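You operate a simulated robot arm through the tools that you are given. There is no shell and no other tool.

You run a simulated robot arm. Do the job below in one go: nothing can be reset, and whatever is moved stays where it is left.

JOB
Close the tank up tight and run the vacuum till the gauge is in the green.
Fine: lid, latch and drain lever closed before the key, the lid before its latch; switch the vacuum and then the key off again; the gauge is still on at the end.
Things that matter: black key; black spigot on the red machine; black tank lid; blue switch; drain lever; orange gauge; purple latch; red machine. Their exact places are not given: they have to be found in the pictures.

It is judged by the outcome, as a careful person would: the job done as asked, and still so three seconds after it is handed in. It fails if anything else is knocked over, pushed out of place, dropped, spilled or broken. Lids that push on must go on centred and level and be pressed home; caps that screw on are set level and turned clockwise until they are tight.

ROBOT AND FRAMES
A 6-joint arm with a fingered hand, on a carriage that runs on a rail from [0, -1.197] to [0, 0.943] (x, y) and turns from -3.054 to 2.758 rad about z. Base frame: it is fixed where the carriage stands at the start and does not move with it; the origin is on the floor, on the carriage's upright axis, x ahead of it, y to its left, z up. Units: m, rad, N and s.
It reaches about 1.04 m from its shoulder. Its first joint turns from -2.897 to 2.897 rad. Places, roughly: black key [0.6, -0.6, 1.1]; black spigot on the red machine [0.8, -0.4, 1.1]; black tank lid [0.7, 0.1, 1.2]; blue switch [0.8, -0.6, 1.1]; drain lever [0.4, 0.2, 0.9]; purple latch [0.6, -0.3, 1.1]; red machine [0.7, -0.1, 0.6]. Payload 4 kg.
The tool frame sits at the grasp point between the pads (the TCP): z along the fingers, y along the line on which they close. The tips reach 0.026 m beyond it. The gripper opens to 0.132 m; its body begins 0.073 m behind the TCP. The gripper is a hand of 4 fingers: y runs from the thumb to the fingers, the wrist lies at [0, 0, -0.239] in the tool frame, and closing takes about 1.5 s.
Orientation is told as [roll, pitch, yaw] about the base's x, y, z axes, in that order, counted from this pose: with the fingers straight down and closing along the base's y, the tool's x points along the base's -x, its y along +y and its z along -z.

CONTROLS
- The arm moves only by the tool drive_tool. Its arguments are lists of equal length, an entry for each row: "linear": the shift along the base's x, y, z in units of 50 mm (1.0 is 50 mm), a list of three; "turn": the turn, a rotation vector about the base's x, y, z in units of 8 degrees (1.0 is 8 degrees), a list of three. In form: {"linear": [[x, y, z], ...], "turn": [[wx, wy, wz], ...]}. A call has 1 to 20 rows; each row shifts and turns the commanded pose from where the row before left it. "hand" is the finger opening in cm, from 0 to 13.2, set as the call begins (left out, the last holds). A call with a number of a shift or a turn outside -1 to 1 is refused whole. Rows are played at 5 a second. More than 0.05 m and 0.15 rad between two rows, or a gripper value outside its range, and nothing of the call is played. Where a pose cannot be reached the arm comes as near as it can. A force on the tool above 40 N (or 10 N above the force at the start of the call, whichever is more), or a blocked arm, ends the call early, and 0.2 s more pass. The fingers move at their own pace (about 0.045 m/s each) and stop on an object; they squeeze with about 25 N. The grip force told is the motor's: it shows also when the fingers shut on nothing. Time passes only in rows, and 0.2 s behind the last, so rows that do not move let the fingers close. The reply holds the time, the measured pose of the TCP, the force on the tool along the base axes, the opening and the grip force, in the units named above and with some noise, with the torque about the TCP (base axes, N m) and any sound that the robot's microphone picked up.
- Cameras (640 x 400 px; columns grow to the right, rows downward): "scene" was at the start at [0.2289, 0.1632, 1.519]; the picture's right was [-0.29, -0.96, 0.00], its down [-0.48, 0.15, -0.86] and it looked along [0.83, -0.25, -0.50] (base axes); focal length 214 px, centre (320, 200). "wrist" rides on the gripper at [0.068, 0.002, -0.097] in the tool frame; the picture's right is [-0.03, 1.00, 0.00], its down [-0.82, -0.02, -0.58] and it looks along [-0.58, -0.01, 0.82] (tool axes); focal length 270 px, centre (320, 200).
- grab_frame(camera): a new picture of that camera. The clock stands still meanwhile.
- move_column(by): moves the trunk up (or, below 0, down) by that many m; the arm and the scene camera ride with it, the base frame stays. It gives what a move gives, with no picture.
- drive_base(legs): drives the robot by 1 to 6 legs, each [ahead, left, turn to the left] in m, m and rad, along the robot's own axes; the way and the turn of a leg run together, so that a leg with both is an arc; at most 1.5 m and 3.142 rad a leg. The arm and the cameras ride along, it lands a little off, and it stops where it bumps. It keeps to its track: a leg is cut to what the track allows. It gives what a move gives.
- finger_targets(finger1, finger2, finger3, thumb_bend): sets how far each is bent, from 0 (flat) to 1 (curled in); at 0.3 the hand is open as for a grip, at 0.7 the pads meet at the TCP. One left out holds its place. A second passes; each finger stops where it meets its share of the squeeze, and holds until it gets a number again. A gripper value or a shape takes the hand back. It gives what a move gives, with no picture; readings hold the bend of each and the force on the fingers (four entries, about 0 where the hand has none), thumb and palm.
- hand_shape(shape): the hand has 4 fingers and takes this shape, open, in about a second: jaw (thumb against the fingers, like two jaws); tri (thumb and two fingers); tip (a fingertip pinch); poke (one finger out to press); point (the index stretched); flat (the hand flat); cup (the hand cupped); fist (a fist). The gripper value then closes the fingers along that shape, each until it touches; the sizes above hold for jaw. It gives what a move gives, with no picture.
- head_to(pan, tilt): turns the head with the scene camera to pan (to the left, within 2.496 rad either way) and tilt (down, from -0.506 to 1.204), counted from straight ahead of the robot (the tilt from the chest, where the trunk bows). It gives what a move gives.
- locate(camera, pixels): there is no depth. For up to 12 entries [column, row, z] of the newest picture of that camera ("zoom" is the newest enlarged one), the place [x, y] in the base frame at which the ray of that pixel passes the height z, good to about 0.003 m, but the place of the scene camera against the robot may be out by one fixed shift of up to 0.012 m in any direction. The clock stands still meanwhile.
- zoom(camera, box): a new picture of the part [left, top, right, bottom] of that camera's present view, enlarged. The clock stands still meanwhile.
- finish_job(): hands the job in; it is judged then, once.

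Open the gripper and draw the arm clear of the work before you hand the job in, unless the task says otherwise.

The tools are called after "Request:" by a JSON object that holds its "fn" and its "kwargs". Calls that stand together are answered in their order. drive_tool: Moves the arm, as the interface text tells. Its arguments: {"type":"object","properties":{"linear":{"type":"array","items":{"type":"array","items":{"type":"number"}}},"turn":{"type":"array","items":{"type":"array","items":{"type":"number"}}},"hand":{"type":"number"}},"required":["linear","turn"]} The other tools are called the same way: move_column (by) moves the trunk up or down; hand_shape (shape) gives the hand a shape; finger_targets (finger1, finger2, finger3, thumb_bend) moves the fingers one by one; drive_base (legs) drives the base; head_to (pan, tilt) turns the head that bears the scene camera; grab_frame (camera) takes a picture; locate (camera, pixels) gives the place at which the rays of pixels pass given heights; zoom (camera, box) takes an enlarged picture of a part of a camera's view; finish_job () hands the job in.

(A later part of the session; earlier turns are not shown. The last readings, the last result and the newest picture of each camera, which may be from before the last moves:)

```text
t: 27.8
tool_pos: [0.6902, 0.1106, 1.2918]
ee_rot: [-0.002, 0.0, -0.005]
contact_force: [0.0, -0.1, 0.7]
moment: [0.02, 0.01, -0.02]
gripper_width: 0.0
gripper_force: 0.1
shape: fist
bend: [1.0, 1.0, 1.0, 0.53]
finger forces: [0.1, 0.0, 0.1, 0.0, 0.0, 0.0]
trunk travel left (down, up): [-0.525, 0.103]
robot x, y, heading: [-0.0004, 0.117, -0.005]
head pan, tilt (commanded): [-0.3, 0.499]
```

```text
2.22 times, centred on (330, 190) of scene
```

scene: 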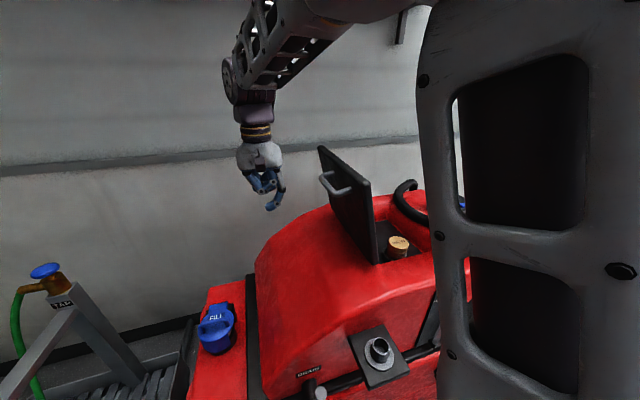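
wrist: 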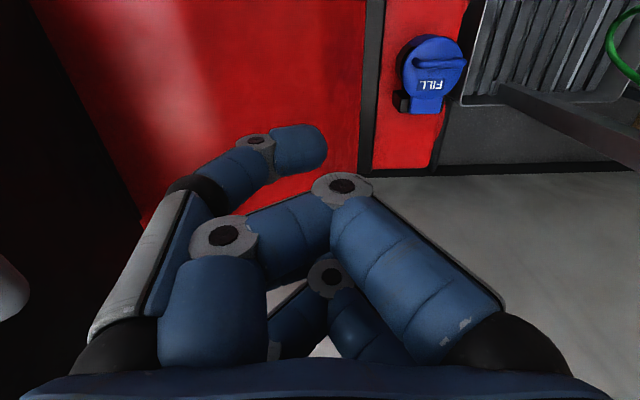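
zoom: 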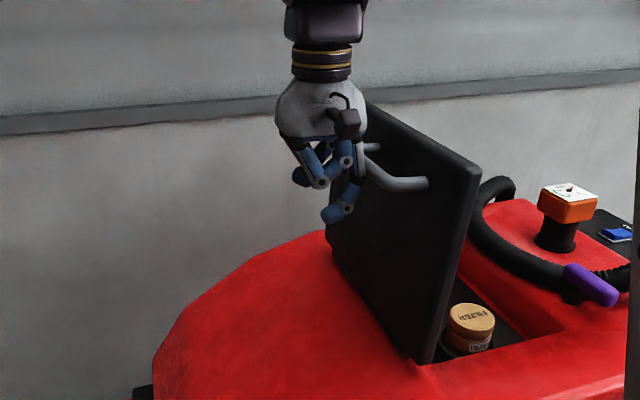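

The lid is swinging with the push and is now near vertical. I continue another small stretch and look whether it moves by itself.

Request:
{"fn": "drive_tool", "kwargs": {"linear": [[0, -0.3, 0], [0, -0.3, 0]], "turn": [[0, 0, 0], [0, 0, 0]]}}

Request:
{"fn": "zoom", "kwargs": {"camera": "scene", "box": [220, 100, 440, 280]}}

```text
t: 28.4
tool_pos: [0.69, 0.0793, 1.2917]
ee_rot: [0.0, 0.0, -0.005]
contact_force: [0.1, 0.0, 0.3]
moment: [-0.05, 0.0, -0.02]
gripper_width: 0.0
gripper_force: 0.1
shape: fist
bend: [1.0, 1.0, 1.0, 0.53]
finger forces: [0.0, 0.0, 0.0, 0.0, 0.0, 0.1]
trunk travel left (down, up): [-0.525, 0.103]
robot x, y, heading: [-0.0002, 0.1189, -0.004]
head pan, tilt (commanded): [-0.3, 0.499]
```

```text
2.22 times, centred on (330, 190) of scene
```

zoom: 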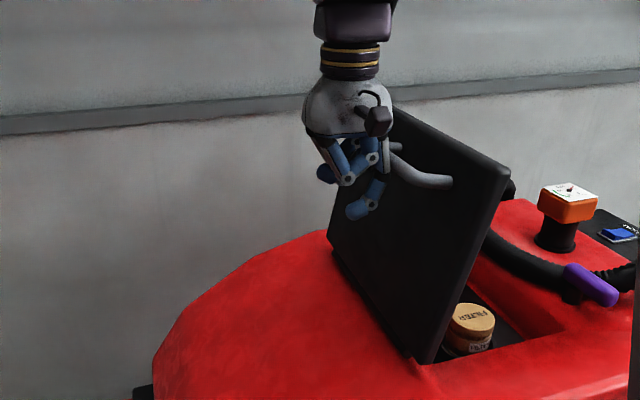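

The lid leans past vertical and stays with the fist without dropping. I follow its arc: further -y and slightly up.

Request:
{"fn": "drive_tool", "kwargs": {"linear": [[0, -0.36, 0.14], [0, -0.36, 0.14], [0, -0.36, 0.14], [0, -0.36, 0.14], [0, -0.3, 0.1], [0, -0.3, 0.1]], "turn": [[0, 0, 0], [0, 0, 0], [0, 0, 0], [0, 0, 0], [0, 0, 0], [0, 0, 0]]}}

Request:
{"fn": "zoom", "kwargs": {"camera": "scene", "box": [220, 100, 440, 280]}}

```text
t: 29.8
tool_pos: [0.6913, -0.021, 1.3301]
ee_rot: [-0.001, 0.0, -0.004]
contact_force: [0.1, 0.0, 0.8]
moment: [0.01, -0.01, -0.03]
gripper_width: 0.0004
gripper_force: 0.0
shape: fist
bend: [1.0, 1.0, 1.0, 0.53]
finger forces: [0.1, 0.0, 0.1, 0.0, 0.1, 0.0]
trunk travel left (down, up): [-0.525, 0.103]
robot x, y, heading: [0.0019, 0.1195, -0.004]
head pan, tilt (commanded): [-0.3, 0.499]
```

```text
2.22 times, centred on (330, 190) of scene
```

zoom: 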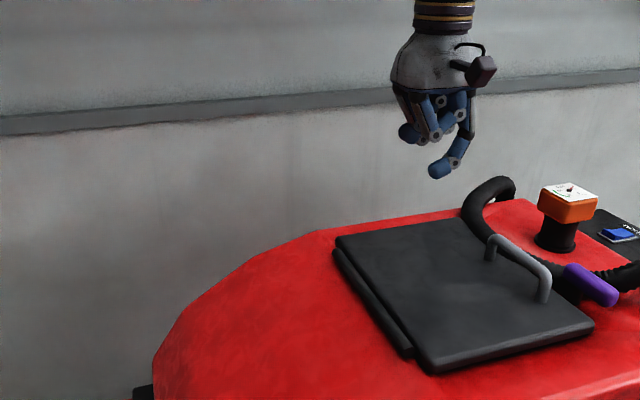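

The lid has come down over the opening and lies flat. I'll look with both cameras before pressing it home.

Request:
{"fn": "grab_frame", "kwargs": {"camera": "wrist"}}

Request:
{"fn": "zoom", "kwargs": {"camera": "scene", "box": [320, 180, 440, 280]}}

```text
taken
```

wrist: 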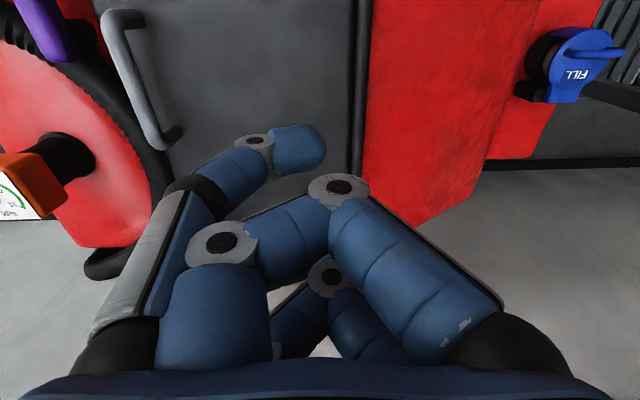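

```text
4.00 times, centred on (380, 230) of scene
```

zoom: 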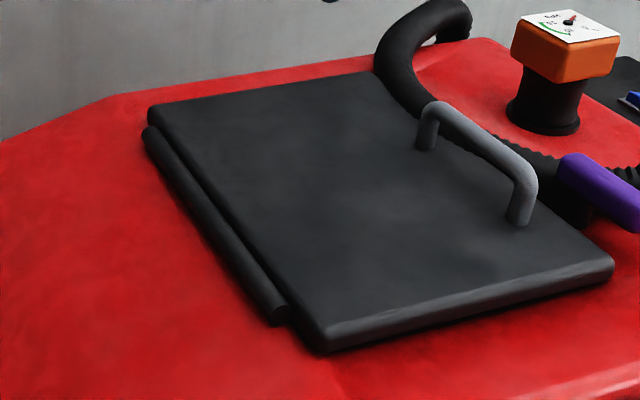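

The lid lies level on its rim. I'll press it home with the fist near its middle, away from the handle at y≈-0.18.

Request:
{"fn": "drive_tool", "kwargs": {"linear": [[0, -0.8, 0], [0, -0.8, 0], [0, 0, -0.8], [0, 0, -0.8], [0, 0, -0.7], [0, 0, -0.2], [0, 0, -0.2], [0, 0, -0.2]], "turn": [[0, 0, 0], [0, 0, 0], [0, 0, 0], [0, 0, 0], [0, 0, 0], [0, 0, 0], [0, 0, 0], [0, 0, 0]]}}

```text
t: 31.6
tool_pos: [0.691, -0.1014, 1.1842]
ee_rot: [0.001, 0.001, -0.006]
contact_force: [-0.5, 0.5, 0.4]
moment: [0.01, 0.0, 0.04]
gripper_width: 0.0
gripper_force: 0.0
shape: fist
bend: [1.0, 1.0, 1.0, 0.53]
finger forces: [0.1, 0.0, 0.0, 0.0, 0.1, 0.0]
trunk travel left (down, up): [-0.525, 0.103]
robot x, y, heading: [0.0033, 0.1218, -0.004]
head pan, tilt (commanded): [-0.3, 0.499]
```

No contact yet at TCP z=1.184. I keep lowering in 8 mm steps until it presses.

Request:
{"fn": "drive_tool", "kwargs": {"linear": [[0, 0, -0.16], [0, 0, -0.16], [0, 0, -0.16], [0, 0, -0.16]], "turn": [[0, 0, 0], [0, 0, 0], [0, 0, 0], [0, 0, 0]]}}

```text
t: 32.6
tool_pos: [0.6905, -0.102, 1.1524]
ee_rot: [0.0, 0.0, -0.004]
contact_force: [0.2, 0.2, -0.4]
moment: [0.03, 0.01, 0.02]
gripper_width: 0.0
gripper_force: 0.0
shape: fist
bend: [1.0, 1.0, 1.0, 0.53]
finger forces: [0.0, 0.0, 0.0, 0.1, 0.1, 0.0]
trunk travel left (down, up): [-0.525, 0.103]
robot x, y, heading: [0.0009, 0.1193, -0.006]
head pan, tilt (commanded): [-0.3, 0.499]
```

Request:
{"fn": "zoom", "kwargs": {"camera": "scene", "box": [320, 120, 460, 260]}}

```text
2.86 times, centred on (390, 190) of scene
```

zoom: 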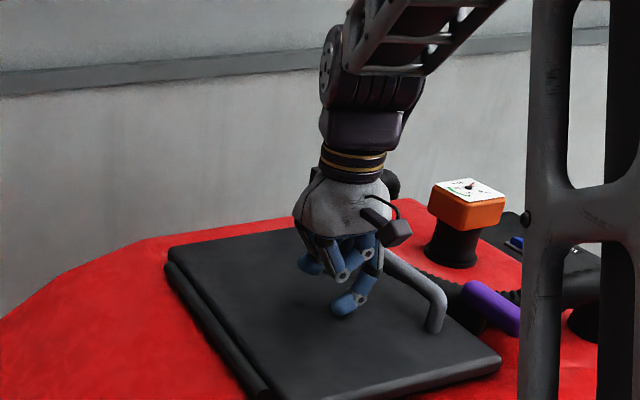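

The lowest finger at (345,308) is just above the lid. I lower further in 5 mm steps.

Request:
{"fn": "drive_tool", "kwargs": {"linear": [[0, 0, -0.1], [0, 0, -0.1], [0, 0, -0.1], [0, 0, -0.1], [0, 0, -0.1]], "turn": [[0, 0, 0], [0, 0, 0], [0, 0, 0], [0, 0, 0], [0, 0, 0]]}}

```text
t: 33.8
tool_pos: [0.6935, -0.1046, 1.1345]
ee_rot: [-0.005, -0.011, -0.006]
contact_force: [-4.0, -1.4, 18.1]
moment: [0.02, 0.32, 0.03]
gripper_width: 0.0
gripper_force: 0.2
shape: fist
bend: [1.0, 1.0, 1.0, 0.62]
finger forces: [0.0, 0.0, 0.0, 0.0, 17.8, 0.0]
trunk travel left (down, up): [-0.525, 0.103]
robot x, y, heading: [0.0008, 0.1193, -0.011]
head pan, tilt (commanded): [-0.3, 0.499]
stopped in row 5: the force on the tool passed its limit at 50 N (the readings are from after the stop); the commanded pose is now the measured one
```

The lid was pressed firmly (peak about 50 N) and didn't give. I'll raise the hand and check the lid, latch and gauge.

Request:
{"fn": "drive_tool", "kwargs": {"linear": [[0, 0, 0.9], [0, 0, 0.9], [0, 0, 0.9], [0, 0, 0.9], [0, 0, 0.9], [-0.6, -0.6, 0], [-0.6, -0.6, 0]], "turn": [[0, 0, 0], [0, 0, 0], [0, 0, 0], [0, 0, 0], [0, 0, 0], [0, 0, 0], [0, 0, 0]]}}

Request:
{"fn": "drive_base", "kwargs": {"legs": [[0, -0.25, 0]]}}

Request:
{"fn": "hand_shape", "kwargs": {"shape": "jaw"}}

Request:
{"fn": "grab_frame", "kwargs": {"camera": "wrist"}}

Request:
{"fn": "grab_frame", "kwargs": {"camera": "scene"}}

```text
t: 35.4
tool_pos: [0.6307, -0.1639, 1.3574]
ee_rot: [-0.006, -0.007, -0.006]
contact_force: [0.2, 0.6, 0.5]
moment: [-0.02, 0.03, -0.02]
gripper_width: 0.0001
gripper_force: 0.0
shape: fist
bend: [1.0, 1.0, 1.0, 0.53]
finger forces: [0.0, 0.0, 0.0, 0.0, 0.0, 0.1]
trunk travel left (down, up): [-0.525, 0.103]
robot x, y, heading: [0.001, 0.1186, -0.004]
head pan, tilt (commanded): [-0.3, 0.499]
```

```text
t: 37.2
tool_pos: [0.6308, -0.4141, 1.3576]
ee_rot: [-0.005, -0.007, -0.007]
contact_force: [0.5, -0.2, 0.7]
moment: [0.0, 0.03, 0.02]
gripper_width: 0.0
gripper_force: 0.1
shape: fist
bend: [1.0, 1.0, 1.0, 0.53]
finger forces: [0.0, 0.1, 0.0, 0.0, 0.0, 0.1]
trunk travel left (down, up): [-0.525, 0.103]
robot x, y, heading: [-0.001, -0.1255, -0.006]
head pan, tilt (commanded): [-0.3, 0.499]
```

```text
t: 38.1
tool_pos: [0.6304, -0.4142, 1.3566]
ee_rot: [-0.005, -0.009, -0.007]
contact_force: [-0.3, 0.5, -0.5]
moment: [0.0, -0.01, -0.01]
gripper_width: 0.1316
gripper_force: 0.1
shape: jaw
bend: [0.3, 0.3, 0.3, 0.3]
finger forces: [0.0, 0.1, 0.1, 0.1, 0.1, 0.0]
trunk travel left (down, up): [-0.525, 0.103]
robot x, y, heading: [0.0039, -0.1314, -0.003]
head pan, tilt (commanded): [-0.3, 0.499]
```

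```text
taken
```

wrist: 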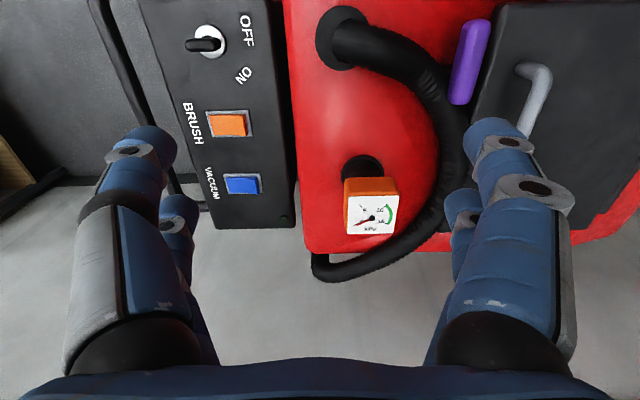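

```text
taken
```

scene: 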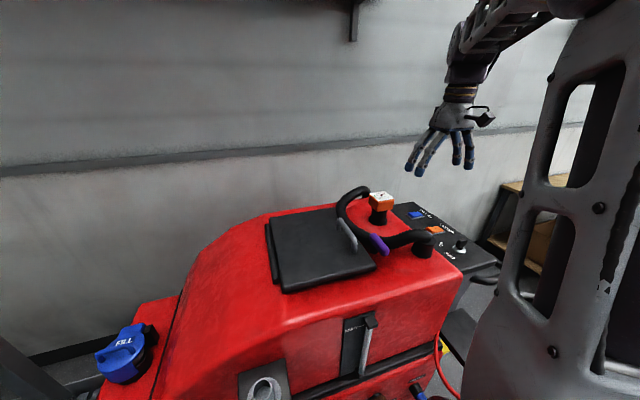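

The latch bar lies right beside the closed lid's edge. I'll place the wrist camera above it for a closer look.

Request:
{"fn": "drive_tool", "kwargs": {"linear": [[-0.4, 0.75, 0], [-0.4, 0.75, 0], [-0.4, 0.75, 0], [-0.2, 0.75, -0.4], [0, 0, -0.8]], "turn": [[0, 0, 0], [0, 0, 0], [0, 0, 0], [0, 0, 0], [0, 0, 0]]}}

Request:
{"fn": "grab_frame", "kwargs": {"camera": "wrist"}}

Request:
{"fn": "zoom", "kwargs": {"camera": "wrist", "box": [240, 60, 400, 160]}}

```text
t: 39.3
tool_pos: [0.5608, -0.2641, 1.2965]
ee_rot: [-0.004, -0.007, -0.007]
contact_force: [0.7, 0.0, -0.8]
moment: [0.02, -0.04, 0.02]
gripper_width: 0.1317
gripper_force: 0.0
shape: jaw
bend: [0.3, 0.3, 0.3, 0.3]
finger forces: [0.0, 0.0, 0.1, 0.0, 0.1, 0.1]
trunk travel left (down, up): [-0.525, 0.103]
robot x, y, heading: [0.0014, -0.1342, -0.008]
head pan, tilt (commanded): [-0.3, 0.499]
```

```text
taken
```

wrist: 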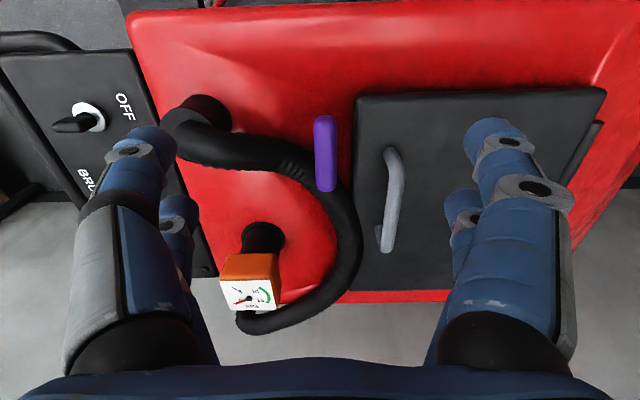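

```text
4.00 times, centred on (320, 110) of wrist
```

zoom: 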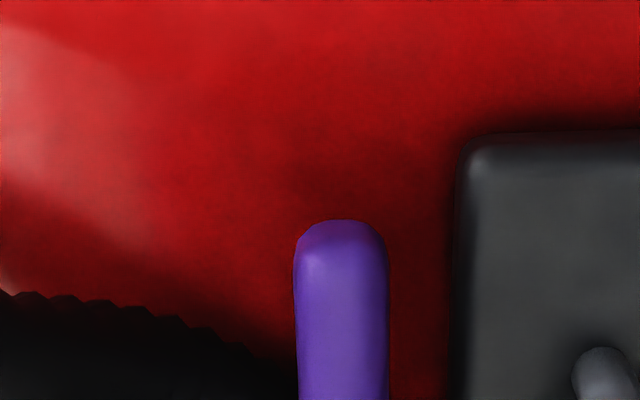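

Request:
{"fn": "locate", "kwargs": {"camera": "wrist", "pixels": [[325, 117, 1.14], [325, 190, 1.14], [355, 97, 1.13], [355, 290, 1.13], [606, 88, 1.13], [395, 152, 1.165], [390, 245, 1.165], [353, 200, 1.13], [350, 235, 1.14]]}}

Request:
{"fn": "head_to", "kwargs": {"pan": -0.35, "tilt": 0.75}}

Request:
{"fn": "zoom", "kwargs": {"camera": "scene", "box": [280, 100, 480, 240]}}

```text
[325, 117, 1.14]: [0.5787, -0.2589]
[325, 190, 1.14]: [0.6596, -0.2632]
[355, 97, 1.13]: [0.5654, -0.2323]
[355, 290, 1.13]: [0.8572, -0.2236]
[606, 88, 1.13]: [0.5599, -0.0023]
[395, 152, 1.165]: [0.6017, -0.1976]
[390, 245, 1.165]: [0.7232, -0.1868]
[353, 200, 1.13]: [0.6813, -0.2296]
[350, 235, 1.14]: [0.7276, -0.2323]
```

```text
t: 40.1
tool_pos: [0.5615, -0.2653, 1.2967]
ee_rot: [-0.005, -0.007, -0.006]
contact_force: [-0.4, 0.8, 0.4]
moment: [0.0, -0.02, 0.01]
gripper_width: 0.132
gripper_force: 0.1
shape: jaw
bend: [0.3, 0.3, 0.3, 0.3]
finger forces: [0.0, 0.1, 0.0, 0.0, 0.1, 0.1]
trunk travel left (down, up): [-0.525, 0.103]
robot x, y, heading: [-0.0003, -0.1285, -0.008]
head pan, tilt (commanded): [-0.351, 0.75]
```

```text
2.86 times, centred on (380, 170) of scene
```

zoom: 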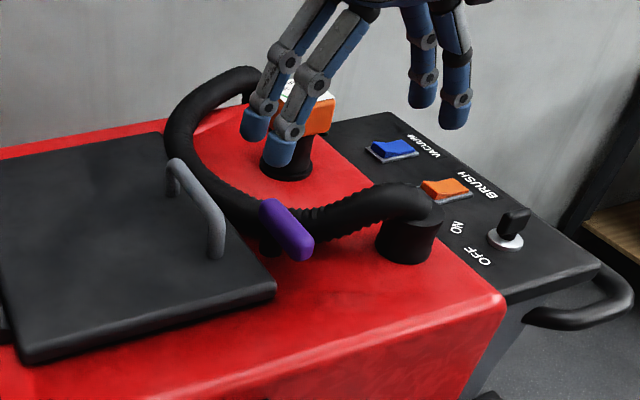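

I'll get the latch post's position under the bar from this zoom: the dark post shows at (268,243), with bar ends near (268,205) and (302,253).

Request:
{"fn": "zoom", "kwargs": {"camera": "scene", "box": [350, 160, 410, 200]}}

```text
10.00 times, centred on (380, 180) of scene
```

zoom: 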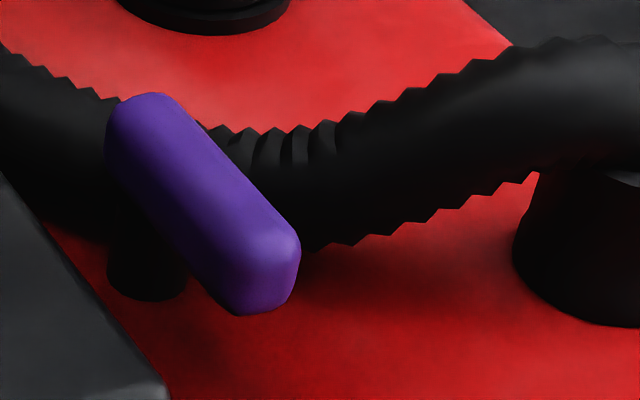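

Request:
{"fn": "locate", "kwargs": {"camera": "zoom", "pixels": [[147, 282, 1.1], [147, 282, 1.11], [147, 282, 1.12], [135, 125, 1.14], [270, 285, 1.14], [165, 398, 1.13], [0, 180, 1.13]]}}

Request:
{"fn": "zoom", "kwargs": {"camera": "scene", "box": [300, 130, 400, 200]}}

```text
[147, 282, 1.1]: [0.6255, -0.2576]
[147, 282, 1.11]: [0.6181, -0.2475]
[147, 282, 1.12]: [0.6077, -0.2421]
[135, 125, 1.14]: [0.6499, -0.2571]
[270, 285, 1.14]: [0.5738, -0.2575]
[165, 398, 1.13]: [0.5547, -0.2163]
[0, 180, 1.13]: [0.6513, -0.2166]
```

```text
5.71 times, centred on (350, 165) of scene
```

zoom: 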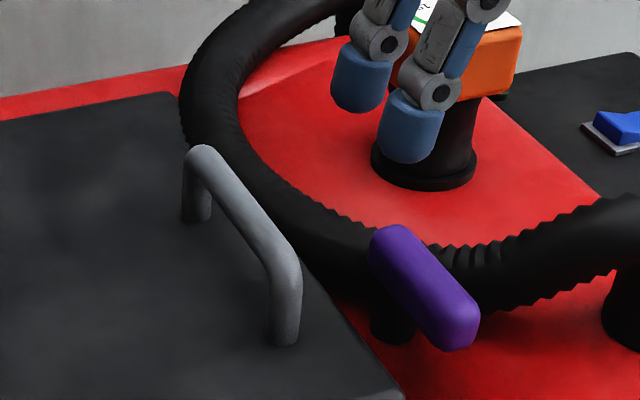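

The post sits slightly towards the bar's far end (pivot ≈(0.63,-0.26)). I'll shift the wrist camera 12 cm to +y to triangulate the heights of the latch bar, lid edge and handle.

Request:
{"fn": "drive_tool", "kwargs": {"linear": [[0, 0.8, 0], [0, 0.8, 0], [0, 0.8, 0]], "turn": [[0, 0, 0], [0, 0, 0], [0, 0, 0]]}}

Request:
{"fn": "zoom", "kwargs": {"camera": "wrist", "box": [160, 60, 320, 260]}}

```text
t: 40.9
tool_pos: [0.5614, -0.1445, 1.2966]
ee_rot: [-0.005, -0.006, -0.007]
contact_force: [1.0, -0.8, -0.2]
moment: [0.03, 0.01, 0.01]
gripper_width: 0.132
gripper_force: 0.1
shape: jaw
bend: [0.3, 0.3, 0.3, 0.3]
finger forces: [0.1, 0.0, 0.1, 0.0, 0.0, 0.0]
trunk travel left (down, up): [-0.525, 0.103]
robot x, y, heading: [0.0005, -0.1325, -0.006]
head pan, tilt (commanded): [-0.351, 0.75]
```

```text
2.00 times, centred on (240, 160) of wrist
```

zoom: 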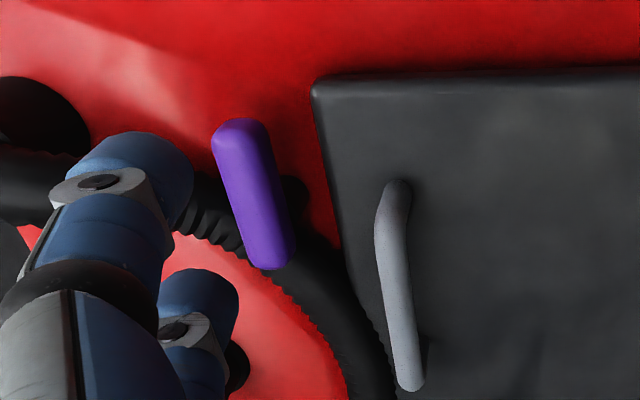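

Request:
{"fn": "locate", "kwargs": {"camera": "zoom", "pixels": [[237, 119, 1.14], [237, 119, 1.16], [270, 269, 1.14], [270, 269, 1.16], [314, 84, 1.12], [314, 84, 1.14], [398, 182, 1.16], [398, 182, 1.18], [408, 388, 1.16], [408, 388, 1.18], [296, 195, 1.1], [296, 195, 1.12]]}}

```text
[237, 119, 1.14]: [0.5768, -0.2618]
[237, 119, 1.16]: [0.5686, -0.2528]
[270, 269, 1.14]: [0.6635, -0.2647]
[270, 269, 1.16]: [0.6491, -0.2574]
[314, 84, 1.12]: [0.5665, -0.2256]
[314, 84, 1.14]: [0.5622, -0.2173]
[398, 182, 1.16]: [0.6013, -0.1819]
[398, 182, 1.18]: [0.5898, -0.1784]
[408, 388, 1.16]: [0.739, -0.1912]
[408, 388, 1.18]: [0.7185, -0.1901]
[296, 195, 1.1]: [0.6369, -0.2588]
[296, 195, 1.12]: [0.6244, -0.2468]
```

Latch bar is at z≈1.145, lid top ≈1.115, pivot ≈(0.635,-0.26). I'll raise the hand and set the poke shape, then see where the stretched finger's tip is.

Request:
{"fn": "drive_tool", "kwargs": {"linear": [[0, -0.5, 0.8], [0, -0.5, 0.8]], "turn": [[0, 0, 0], [0, 0, 0]]}}

Request:
{"fn": "hand_shape", "kwargs": {"shape": "poke"}}

Request:
{"fn": "grab_frame", "kwargs": {"camera": "wrist"}}

Request:
{"fn": "grab_frame", "kwargs": {"camera": "scene"}}

```text
t: 41.5
tool_pos: [0.5592, -0.1935, 1.377]
ee_rot: [-0.006, -0.008, -0.007]
contact_force: [-0.5, 0.4, 0.4]
moment: [-0.02, 0.0, -0.02]
gripper_width: 0.1319
gripper_force: 0.1
shape: jaw
bend: [0.3, 0.3, 0.3, 0.3]
finger forces: [0.1, 0.0, 0.0, 0.0, 0.1, 0.1]
trunk travel left (down, up): [-0.525, 0.103]
robot x, y, heading: [-0.0008, -0.1296, -0.011]
head pan, tilt (commanded): [-0.351, 0.75]
```

```text
t: 42.4
tool_pos: [0.5599, -0.1932, 1.3766]
ee_rot: [-0.005, -0.009, -0.007]
contact_force: [-0.3, 0.1, 0.6]
moment: [-0.01, 0.0, -0.02]
gripper_width: 0.0003
gripper_force: 0.0
shape: poke
bend: [1.0, 1.0, 1.0, 0.34]
finger forces: [0.0, 0.0, 0.0, 0.1, 0.1, 0.0]
trunk travel left (down, up): [-0.525, 0.103]
robot x, y, heading: [0.0013, -0.131, -0.01]
head pan, tilt (commanded): [-0.351, 0.75]
```

```text
taken
```

wrist: 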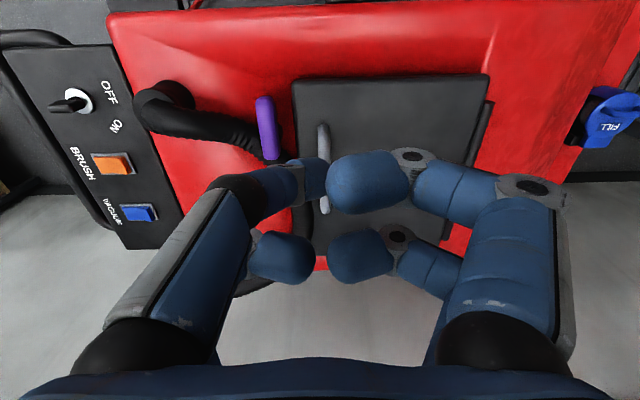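

```text
taken
```

scene: 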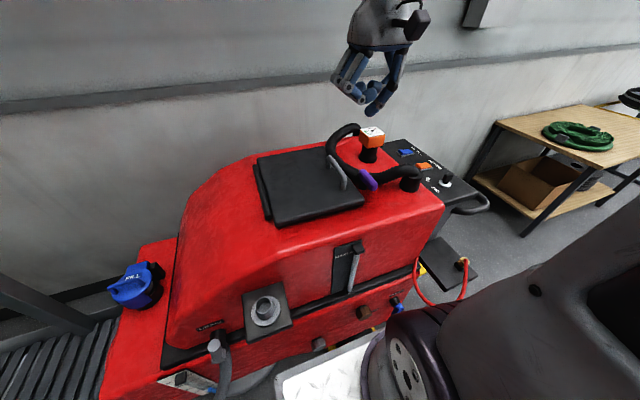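

Request:
{"fn": "zoom", "kwargs": {"camera": "scene", "box": [310, 0, 450, 130]}}

Request:
{"fn": "hand_shape", "kwargs": {"shape": "point"}}

Request:
{"fn": "zoom", "kwargs": {"camera": "scene", "box": [310, 0, 450, 130]}}

Request:
{"fn": "grab_frame", "kwargs": {"camera": "wrist"}}

```text
3.08 times, centred on (380, 65) of scene
```

zoom: 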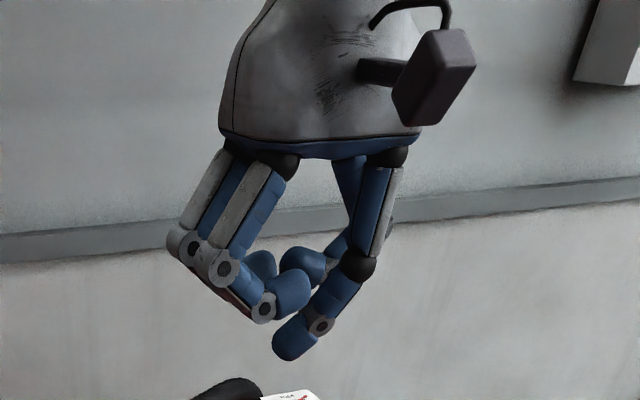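

```text
t: 43.3
tool_pos: [0.5608, -0.1934, 1.3755]
ee_rot: [-0.006, -0.007, -0.008]
contact_force: [-0.1, 0.2, 0.7]
moment: [-0.01, -0.01, -0.03]
gripper_width: 0.0
gripper_force: 0.0
shape: point
bend: [0.24, 0.99, 1.0, 0.39]
finger forces: [0.0, 0.0, 0.1, 0.0, 0.0, 0.0]
trunk travel left (down, up): [-0.525, 0.103]
robot x, y, heading: [-0.0046, -0.1321, -0.008]
head pan, tilt (commanded): [-0.351, 0.75]
```

```text
3.08 times, centred on (380, 65) of scene
```

zoom: 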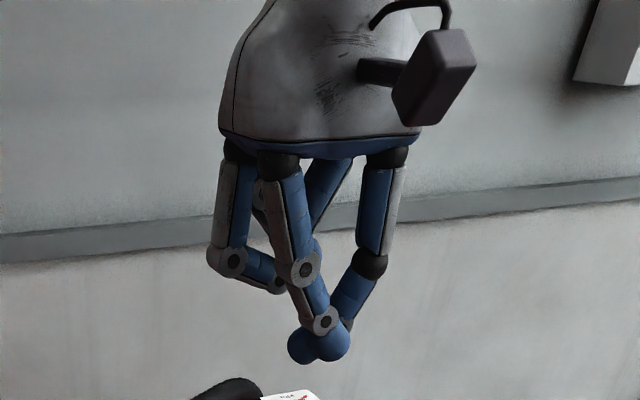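

```text
taken
```

wrist: 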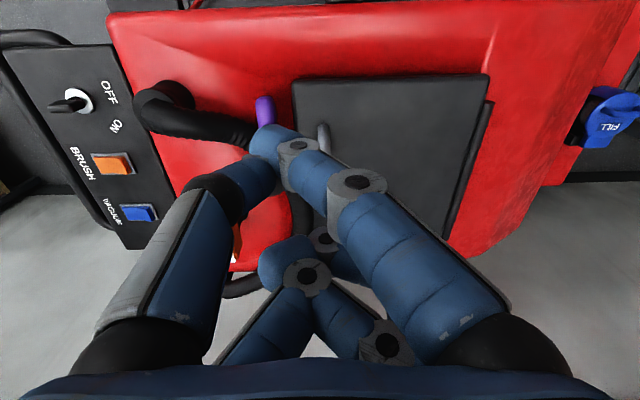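

The "point" shape doesn't leave one clear finger. I'll set the fingers individually instead: finger1 nearly straight, the others and the thumb curled, and turn the hand -90° in yaw so the finger leads towards the latch from the front.

Request:
{"fn": "finger_targets", "kwargs": {"finger1": 0.15, "finger2": 1.0, "finger3": 1.0, "thumb_bend": 1.0}}

Request:
{"fn": "drive_tool", "kwargs": {"linear": [[-0.2, -0.2, 0], [-0.2, -0.2, 0], [-0.2, -0.2, 0], [-0.2, -0.2, 0], [-0.2, -0.2, 0], [-0.2, -0.2, 0], [0, -0.2, 0], [0, -0.2, 0], [0, -0.2, 0], [0, -0.2, 0], [0, 0, 0]], "turn": [[0, 0, -1], [0, 0, -1], [0, 0, -1], [0, 0, -1], [0, 0, -1], [0, 0, -1], [0, 0, -1], [0, 0, -1], [0, 0, -1], [0, 0, -1], [0, 0, -1]]}}

Request:
{"fn": "grab_frame", "kwargs": {"camera": "wrist"}}

Request:
{"fn": "zoom", "kwargs": {"camera": "scene", "box": [310, 0, 510, 200]}}

```text
t: 44.3
tool_pos: [0.5617, -0.1949, 1.3776]
ee_rot: [-0.006, -0.008, -0.008]
contact_force: [0.0, 0.2, -0.6]
moment: [0.01, -0.02, 0.04]
gripper_width: 0.0
gripper_force: 0.1
shape: fingers
bend: [0.93, 0.9, 1.0, 0.91]
finger forces: [0.0, 0.1, 0.0, 0.1, 0.0, 0.1]
trunk travel left (down, up): [-0.525, 0.103]
robot x, y, heading: [0.0005, -0.1298, -0.01]
head pan, tilt (commanded): [-0.351, 0.75]
```

```text
t: 46.7
tool_pos: [0.5005, -0.2946, 1.3776]
ee_rot: [-0.006, -0.007, -1.544]
contact_force: [1.2, 0.2, 0.6]
moment: [0.0, -0.02, 0.01]
gripper_width: 0.0
gripper_force: 0.1
shape: fingers
bend: [0.94, 0.9, 1.0, 0.91]
finger forces: [0.0, 0.0, 0.1, 0.1, 0.0, 0.0]
trunk travel left (down, up): [-0.525, 0.103]
robot x, y, heading: [-0.0013, -0.128, -0.008]
head pan, tilt (commanded): [-0.351, 0.75]
```

```text
taken
```

wrist: 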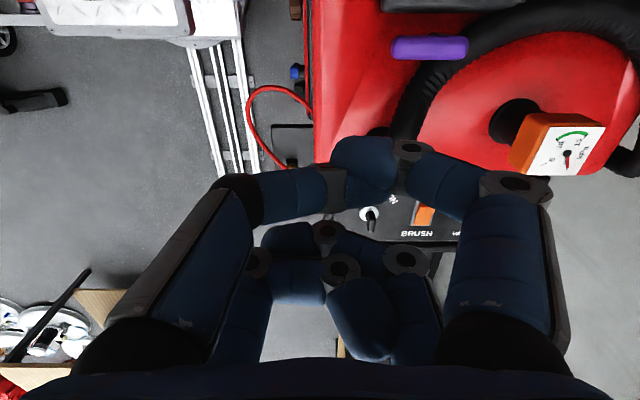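

```text
2.00 times, centred on (410, 100) of scene
```

zoom: 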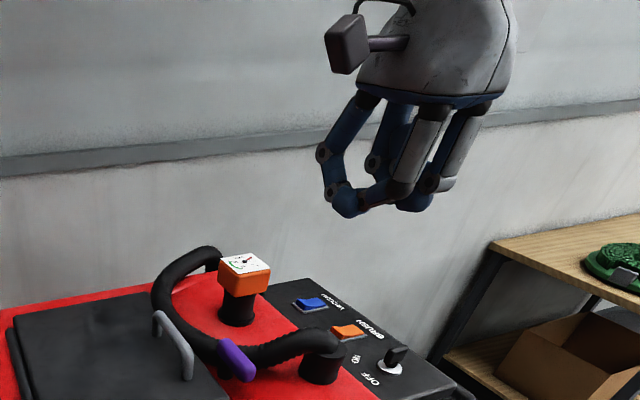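

Finger1 was caught by the thumb and curled (0.93). I'll open everything, then set the shape in two steps.

Request:
{"fn": "finger_targets", "kwargs": {"finger1": 0.15, "finger2": 0.3, "finger3": 0.3, "thumb_bend": 0.2}}

Request:
{"fn": "finger_targets", "kwargs": {"finger1": 0.15, "finger2": 1.0, "finger3": 1.0, "thumb_bend": 0.2}}

Request:
{"fn": "grab_frame", "kwargs": {"camera": "wrist"}}

Request:
{"fn": "zoom", "kwargs": {"camera": "scene", "box": [310, 0, 510, 200]}}

```text
t: 47.7
tool_pos: [0.5018, -0.295, 1.3772]
ee_rot: [-0.004, -0.007, -1.543]
contact_force: [0.4, -0.5, 0.1]
moment: [-0.01, 0.03, 0.01]
gripper_width: 0.1585
gripper_force: 0.1
shape: fingers
bend: [0.15, 0.3, 0.3, 0.2]
finger forces: [0.1, 0.0, 0.1, 0.1, 0.1, 0.0]
trunk travel left (down, up): [-0.525, 0.103]
robot x, y, heading: [-0.0002, -0.1343, -0.007]
head pan, tilt (commanded): [-0.351, 0.75]
```

```text
t: 48.7
tool_pos: [0.5015, -0.2944, 1.3771]
ee_rot: [-0.006, -0.007, -1.543]
contact_force: [-0.6, 0.7, 0.8]
moment: [0.01, 0.01, 0.02]
gripper_width: 0.1584
gripper_force: 0.0
shape: fingers
bend: [0.15, 0.74, 0.74, 0.2]
finger forces: [0.0, 0.0, 0.1, 0.0, 0.0, 0.0]
trunk travel left (down, up): [-0.525, 0.103]
robot x, y, heading: [-0.0019, -0.1285, -0.008]
head pan, tilt (commanded): [-0.351, 0.75]
```

```text
taken
```

wrist: 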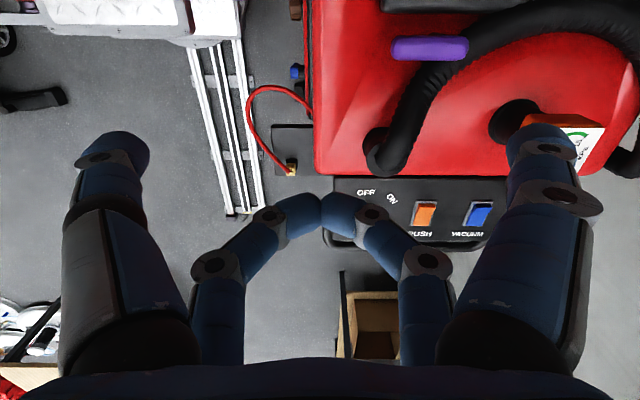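

```text
2.00 times, centred on (410, 100) of scene
```

zoom: 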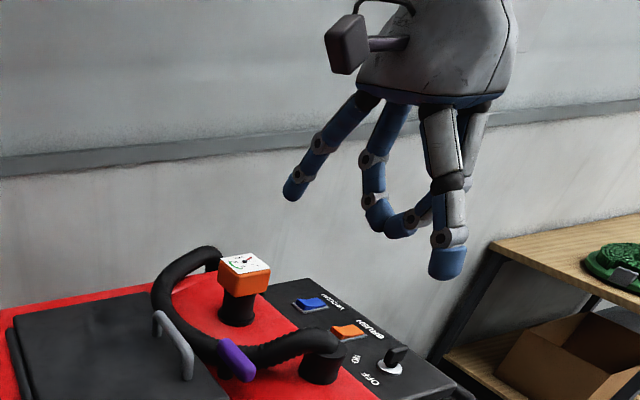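

The hand is a 2×2 layout where finger1 opposes the thumb. The poke shape (thumb out, others curled) gives the best lone tip; I'll take it and tilt the hand ~24° so its palm leans towards me, away from the gauge.

Request:
{"fn": "hand_shape", "kwargs": {"shape": "poke"}}

Request:
{"fn": "drive_tool", "kwargs": {"linear": [[0, 0, 0], [0, 0, 0], [0, 0, 0]], "turn": [[0, -1, 0], [0, -1, 0], [0, -1, 0]]}}

Request:
{"fn": "grab_frame", "kwargs": {"camera": "wrist"}}

Request:
{"fn": "zoom", "kwargs": {"camera": "scene", "box": [310, 0, 510, 200]}}

```text
t: 49.6
tool_pos: [0.5005, -0.2946, 1.3769]
ee_rot: [-0.006, -0.008, -1.543]
contact_force: [-0.2, 0.1, 0.5]
moment: [-0.01, 0.01, -0.01]
gripper_width: 0.0002
gripper_force: 0.0
shape: poke
bend: [1.0, 1.0, 1.0, 0.34]
finger forces: [0.0, 0.1, 0.0, 0.0, 0.1, 0.0]
trunk travel left (down, up): [-0.525, 0.103]
robot x, y, heading: [-0.0015, -0.1328, -0.006]
head pan, tilt (commanded): [-0.351, 0.75]
```

```text
t: 50.4
tool_pos: [0.5017, -0.2949, 1.3773]
ee_rot: [0.416, -0.019, -1.549]
contact_force: [0.8, -1.0, -0.1]
moment: [0.0, 0.01, 0.01]
gripper_width: 0.0
gripper_force: 0.0
shape: poke
bend: [1.0, 1.0, 1.0, 0.34]
finger forces: [0.0, 0.0, 0.0, 0.1, 0.0, 0.0]
trunk travel left (down, up): [-0.525, 0.103]
robot x, y, heading: [0.0009, -0.1307, -0.001]
head pan, tilt (commanded): [-0.351, 0.75]
```

```text
taken
```

wrist: 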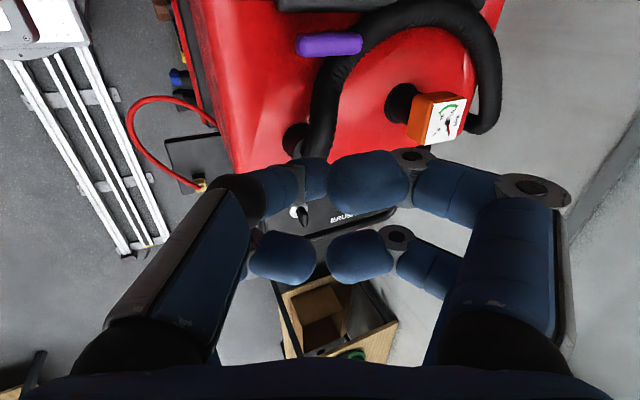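

```text
2.00 times, centred on (410, 100) of scene
```

zoom: 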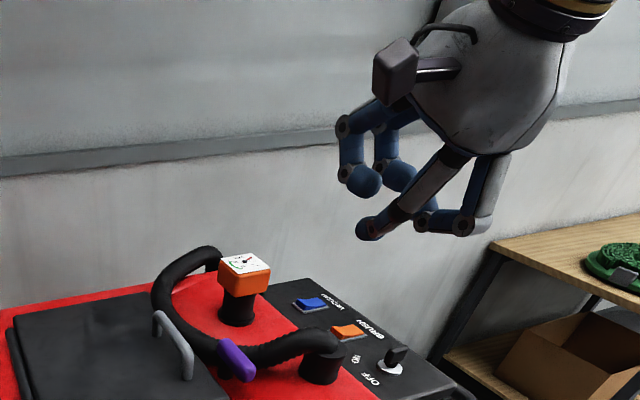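

The thumb now sticks out towards the machine with its tip at zoom (368,228). I'll locate this tip for a few heights.

Request:
{"fn": "locate", "kwargs": {"camera": "zoom", "pixels": [[366, 230, 1.32], [366, 230, 1.34], [366, 230, 1.36], [366, 230, 1.38]]}}

Request:
{"fn": "locate", "kwargs": {"camera": "wrist", "pixels": [[318, 178, 1.32], [318, 178, 1.34], [318, 178, 1.36], [318, 178, 1.38]]}}

Request:
{"fn": "zoom", "kwargs": {"camera": "wrist", "box": [220, 120, 440, 300]}}

```text
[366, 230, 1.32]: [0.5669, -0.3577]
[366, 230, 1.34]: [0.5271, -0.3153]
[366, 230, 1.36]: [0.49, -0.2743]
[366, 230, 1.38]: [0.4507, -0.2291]
```

```text
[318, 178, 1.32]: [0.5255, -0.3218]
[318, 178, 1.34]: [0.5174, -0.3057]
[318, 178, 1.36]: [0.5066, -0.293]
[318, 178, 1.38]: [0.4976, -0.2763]
```

```text
2.22 times, centred on (330, 210) of wrist
```

zoom: 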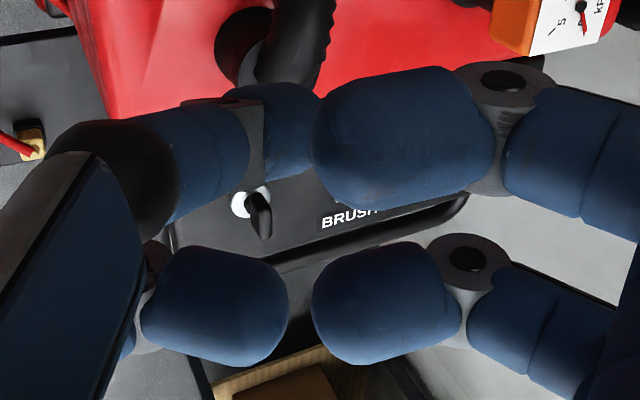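

Thumb tip is about TCP+(0.013,-0.007,-0.032). I'll bring it down to the -y side of the latch bar's near end, stopping a bit above first.

Request:
{"fn": "drive_tool", "kwargs": {"linear": [[0.7, 0, -0.5], [0.7, 0, -0.5], [0, 0, -0.9], [0, 0, -0.9], [0, 0, -0.7]], "turn": [[0, 0, 0], [0, 0, 0], [0, 0, 0], [0, 0, 0], [0, 0, 0]]}}

Request:
{"fn": "grab_frame", "kwargs": {"camera": "wrist"}}

Request:
{"fn": "zoom", "kwargs": {"camera": "scene", "box": [330, 100, 450, 200]}}

```text
t: 51.6
tool_pos: [0.5708, -0.2947, 1.2003]
ee_rot: [0.415, -0.019, -1.547]
contact_force: [0.5, 0.3, 0.2]
moment: [-0.03, -0.03, -0.01]
gripper_width: 0.0
gripper_force: 0.1
shape: poke
bend: [1.0, 1.0, 1.0, 0.34]
finger forces: [0.0, 0.0, 0.0, 0.0, 0.0, 0.0]
trunk travel left (down, up): [-0.525, 0.103]
robot x, y, heading: [-0.0004, -0.1263, -0.009]
head pan, tilt (commanded): [-0.351, 0.75]
```

```text
taken
```

wrist: 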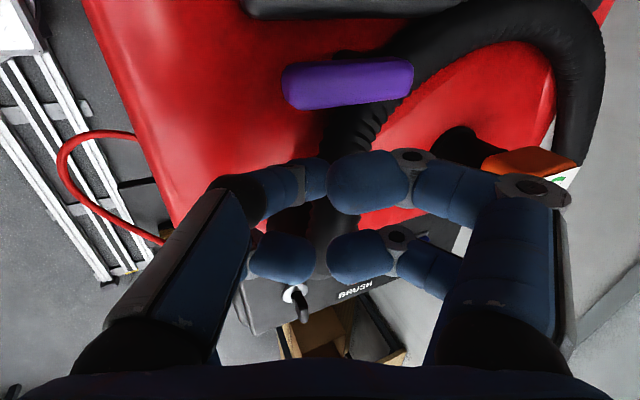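

```text
4.00 times, centred on (390, 150) of scene
```

zoom: 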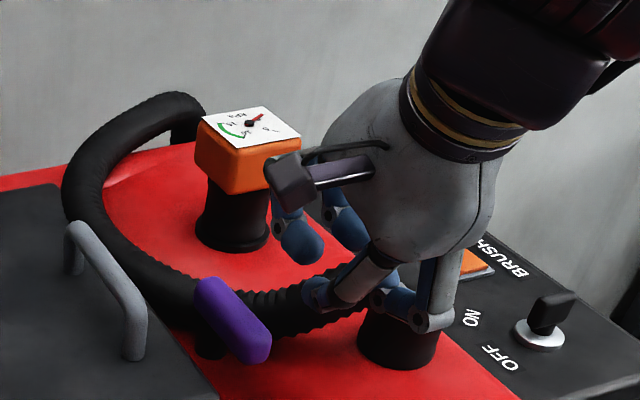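

The tip is on the -y side of the bar, about a quarter of the bar's length from its near end. I lower 2 cm and check the forces.

Request:
{"fn": "drive_tool", "kwargs": {"linear": [[0, 0, -0.2], [0, 0, -0.2]], "turn": [[0, 0, 0], [0, 0, 0]]}}

Request:
{"fn": "drive_tool", "kwargs": {"linear": [[0, 0.15, 0], [0, 0.15, 0]], "turn": [[0, 0, 0], [0, 0, 0]]}}

Request:
{"fn": "zoom", "kwargs": {"camera": "scene", "box": [340, 130, 420, 190]}}

Request:
{"fn": "zoom", "kwargs": {"camera": "wrist", "box": [220, 40, 460, 220]}}

```text
t: 52.2
tool_pos: [0.5708, -0.2944, 1.1813]
ee_rot: [0.415, -0.02, -1.548]
contact_force: [0.4, -0.3, 0.5]
moment: [-0.02, 0.03, -0.01]
gripper_width: 0.0
gripper_force: 0.0
shape: poke
bend: [1.0, 1.0, 1.0, 0.34]
finger forces: [0.1, 0.0, 0.0, 0.0, 0.0, 0.0]
trunk travel left (down, up): [-0.525, 0.103]
robot x, y, heading: [-0.0052, -0.13, -0.009]
head pan, tilt (commanded): [-0.351, 0.75]
```

```text
t: 52.8
tool_pos: [0.5715, -0.2792, 1.1832]
ee_rot: [0.414, -0.019, -1.546]
contact_force: [-0.6, -0.5, 1.1]
moment: [0.0, 0.02, 0.0]
gripper_width: 0.0
gripper_force: 0.1
shape: poke
bend: [1.0, 1.0, 1.0, 0.34]
finger forces: [0.0, 0.1, 0.0, 0.0, 0.1, 0.0]
trunk travel left (down, up): [-0.525, 0.103]
robot x, y, heading: [-0.0012, -0.1294, -0.01]
head pan, tilt (commanded): [-0.351, 0.75]
```

```text
6.67 times, centred on (380, 160) of scene
```

zoom: 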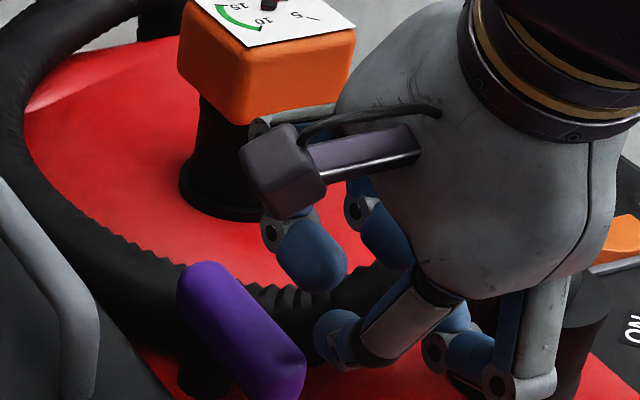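

```text
2.22 times, centred on (340, 130) of wrist
```

zoom: 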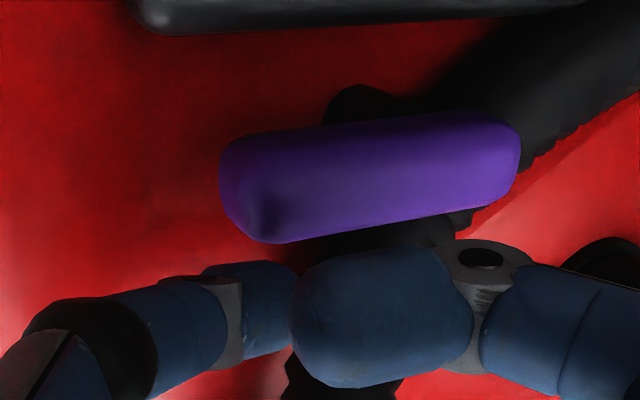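

The tip is now about at the bar's side. I push on along the arc in small steps and watch the bar.

Request:
{"fn": "drive_tool", "kwargs": {"linear": [[0, 0.15, 0], [-0.03, 0.15, 0], [-0.05, 0.15, 0]], "turn": [[0, 0, 0], [0, 0, 0], [0, 0, 0]]}}

Request:
{"fn": "zoom", "kwargs": {"camera": "wrist", "box": [220, 40, 460, 220]}}

Request:
{"fn": "zoom", "kwargs": {"camera": "scene", "box": [340, 130, 420, 190]}}

```text
t: 53.6
tool_pos: [0.5667, -0.2571, 1.1833]
ee_rot: [0.412, -0.019, -1.548]
contact_force: [0.7, 0.9, 0.0]
moment: [-0.01, 0.0, 0.02]
gripper_width: 0.0
gripper_force: 0.0
shape: poke
bend: [1.0, 1.0, 1.0, 0.34]
finger forces: [0.0, 0.1, 0.1, 0.1, 0.0, 0.0]
trunk travel left (down, up): [-0.525, 0.103]
robot x, y, heading: [0.0007, -0.133, -0.007]
head pan, tilt (commanded): [-0.351, 0.75]
```

```text
2.22 times, centred on (340, 130) of wrist
```

zoom: 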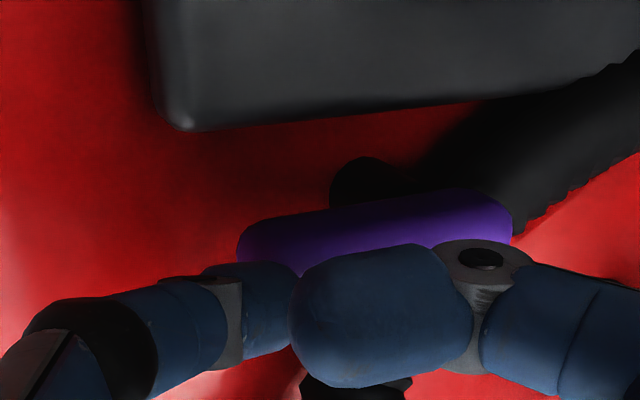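

```text
6.67 times, centred on (380, 160) of scene
```

zoom: 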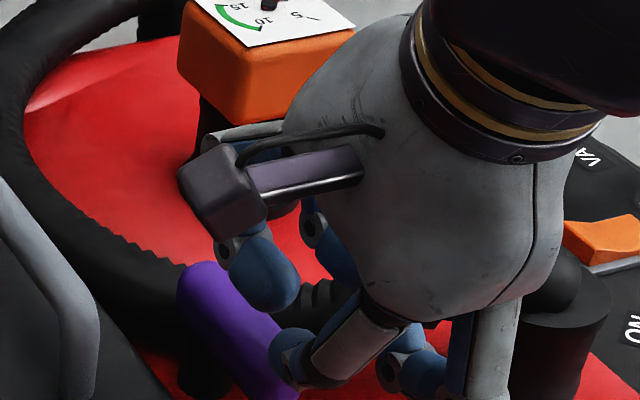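

The bar hasn't turned and there is no force, so the tip may be passing above it. I'll locate the tip and the bar in this zoom.

Request:
{"fn": "locate", "kwargs": {"camera": "zoom", "pixels": [[287, 355, 1.14], [287, 355, 1.15], [287, 355, 1.16], [205, 275, 1.145], [205, 275, 1.155], [280, 395, 1.145]]}}

Request:
{"fn": "head_to", "kwargs": {"pan": -0.45, "tilt": 0.6}}

Request:
{"fn": "move_column", "kwargs": {"by": 0.0}}

Request:
{"fn": "grab_frame", "kwargs": {"camera": "wrist"}}

```text
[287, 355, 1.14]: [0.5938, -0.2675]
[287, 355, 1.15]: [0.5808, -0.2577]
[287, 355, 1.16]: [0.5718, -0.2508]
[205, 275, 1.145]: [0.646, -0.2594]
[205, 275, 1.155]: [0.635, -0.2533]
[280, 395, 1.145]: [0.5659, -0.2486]
```

```text
t: 54.3
tool_pos: [0.568, -0.2578, 1.1815]
ee_rot: [0.415, -0.019, -1.548]
contact_force: [0.2, 0.0, -0.9]
moment: [0.03, 0.02, -0.02]
gripper_width: 0.0001
gripper_force: 0.1
shape: poke
bend: [1.0, 1.0, 1.0, 0.34]
finger forces: [0.0, 0.1, 0.0, 0.0, 0.1, 0.0]
trunk travel left (down, up): [-0.525, 0.103]
robot x, y, heading: [0.0008, -0.131, -0.009]
head pan, tilt (commanded): [-0.45, 0.6]
```

```text
t: 54.8
tool_pos: [0.5674, -0.2572, 1.1828]
ee_rot: [0.414, -0.018, -1.55]
contact_force: [-0.6, -0.7, -0.3]
moment: [0.0, -0.02, 0.02]
gripper_width: 0.0
gripper_force: 0.1
shape: poke
bend: [1.0, 1.0, 1.0, 0.34]
finger forces: [0.0, 0.0, 0.0, 0.0, 0.0, 0.0]
trunk travel left (down, up): [-0.525, 0.103]
robot x, y, heading: [0.0012, -0.1332, -0.007]
head pan, tilt (commanded): [-0.45, 0.6]
```

```text
taken
```

wrist: 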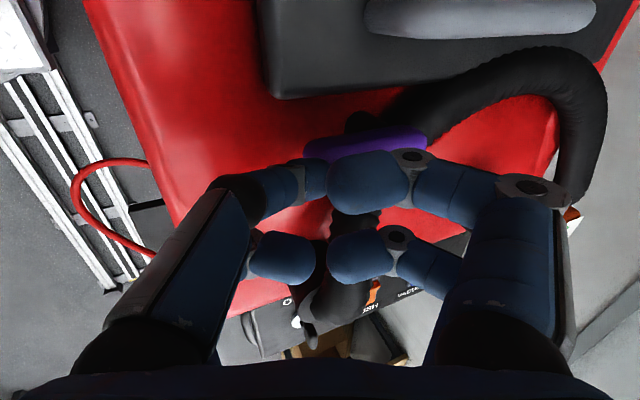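

The tip seems to be above the bar. I'll back off 4 cm in -y, lower by 1.5 cm and try again.

Request:
{"fn": "drive_tool", "kwargs": {"linear": [[0, -0.4, 0], [0, -0.4, 0], [0.08, 0, -0.15], [0, 0, -0.15]], "turn": [[0, 0, 0], [0, 0, 0], [0, 0, 0], [0, 0, 0]]}}

Request:
{"fn": "drive_tool", "kwargs": {"linear": [[0, 0.15, 0], [0, 0.15, 0], [0, 0.15, 0]], "turn": [[0, 0, 0], [0, 0, 0], [0, 0, 0]]}}

Request:
{"fn": "zoom", "kwargs": {"camera": "wrist", "box": [220, 40, 460, 220]}}

```text
t: 55.8
tool_pos: [0.5707, -0.2971, 1.1679]
ee_rot: [0.414, -0.017, -1.549]
contact_force: [-0.4, 0.6, 0.9]
moment: [0.01, 0.01, 0.01]
gripper_width: 0.0
gripper_force: 0.1
shape: poke
bend: [1.0, 1.0, 1.0, 0.34]
finger forces: [0.0, 0.0, 0.0, 0.0, 0.0, 0.0]
trunk travel left (down, up): [-0.525, 0.103]
robot x, y, heading: [0.002, -0.1323, -0.007]
head pan, tilt (commanded): [-0.45, 0.6]
```

```text
t: 56.6
tool_pos: [0.5717, -0.2744, 1.1674]
ee_rot: [0.413, -0.019, -1.55]
contact_force: [-1.3, -1.2, -0.4]
moment: [0.0, 0.03, 0.06]
gripper_width: 0.0
gripper_force: 0.0
shape: poke
bend: [1.0, 1.0, 1.0, 0.34]
finger forces: [0.1, 0.0, 0.1, 0.0, 1.5, 0.1]
trunk travel left (down, up): [-0.525, 0.103]
robot x, y, heading: [-0.0038, -0.1331, -0.008]
head pan, tilt (commanded): [-0.45, 0.6]
```

```text
2.22 times, centred on (340, 130) of wrist
```

zoom: 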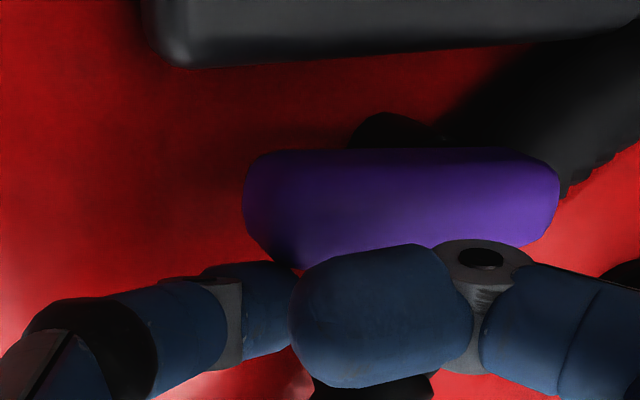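

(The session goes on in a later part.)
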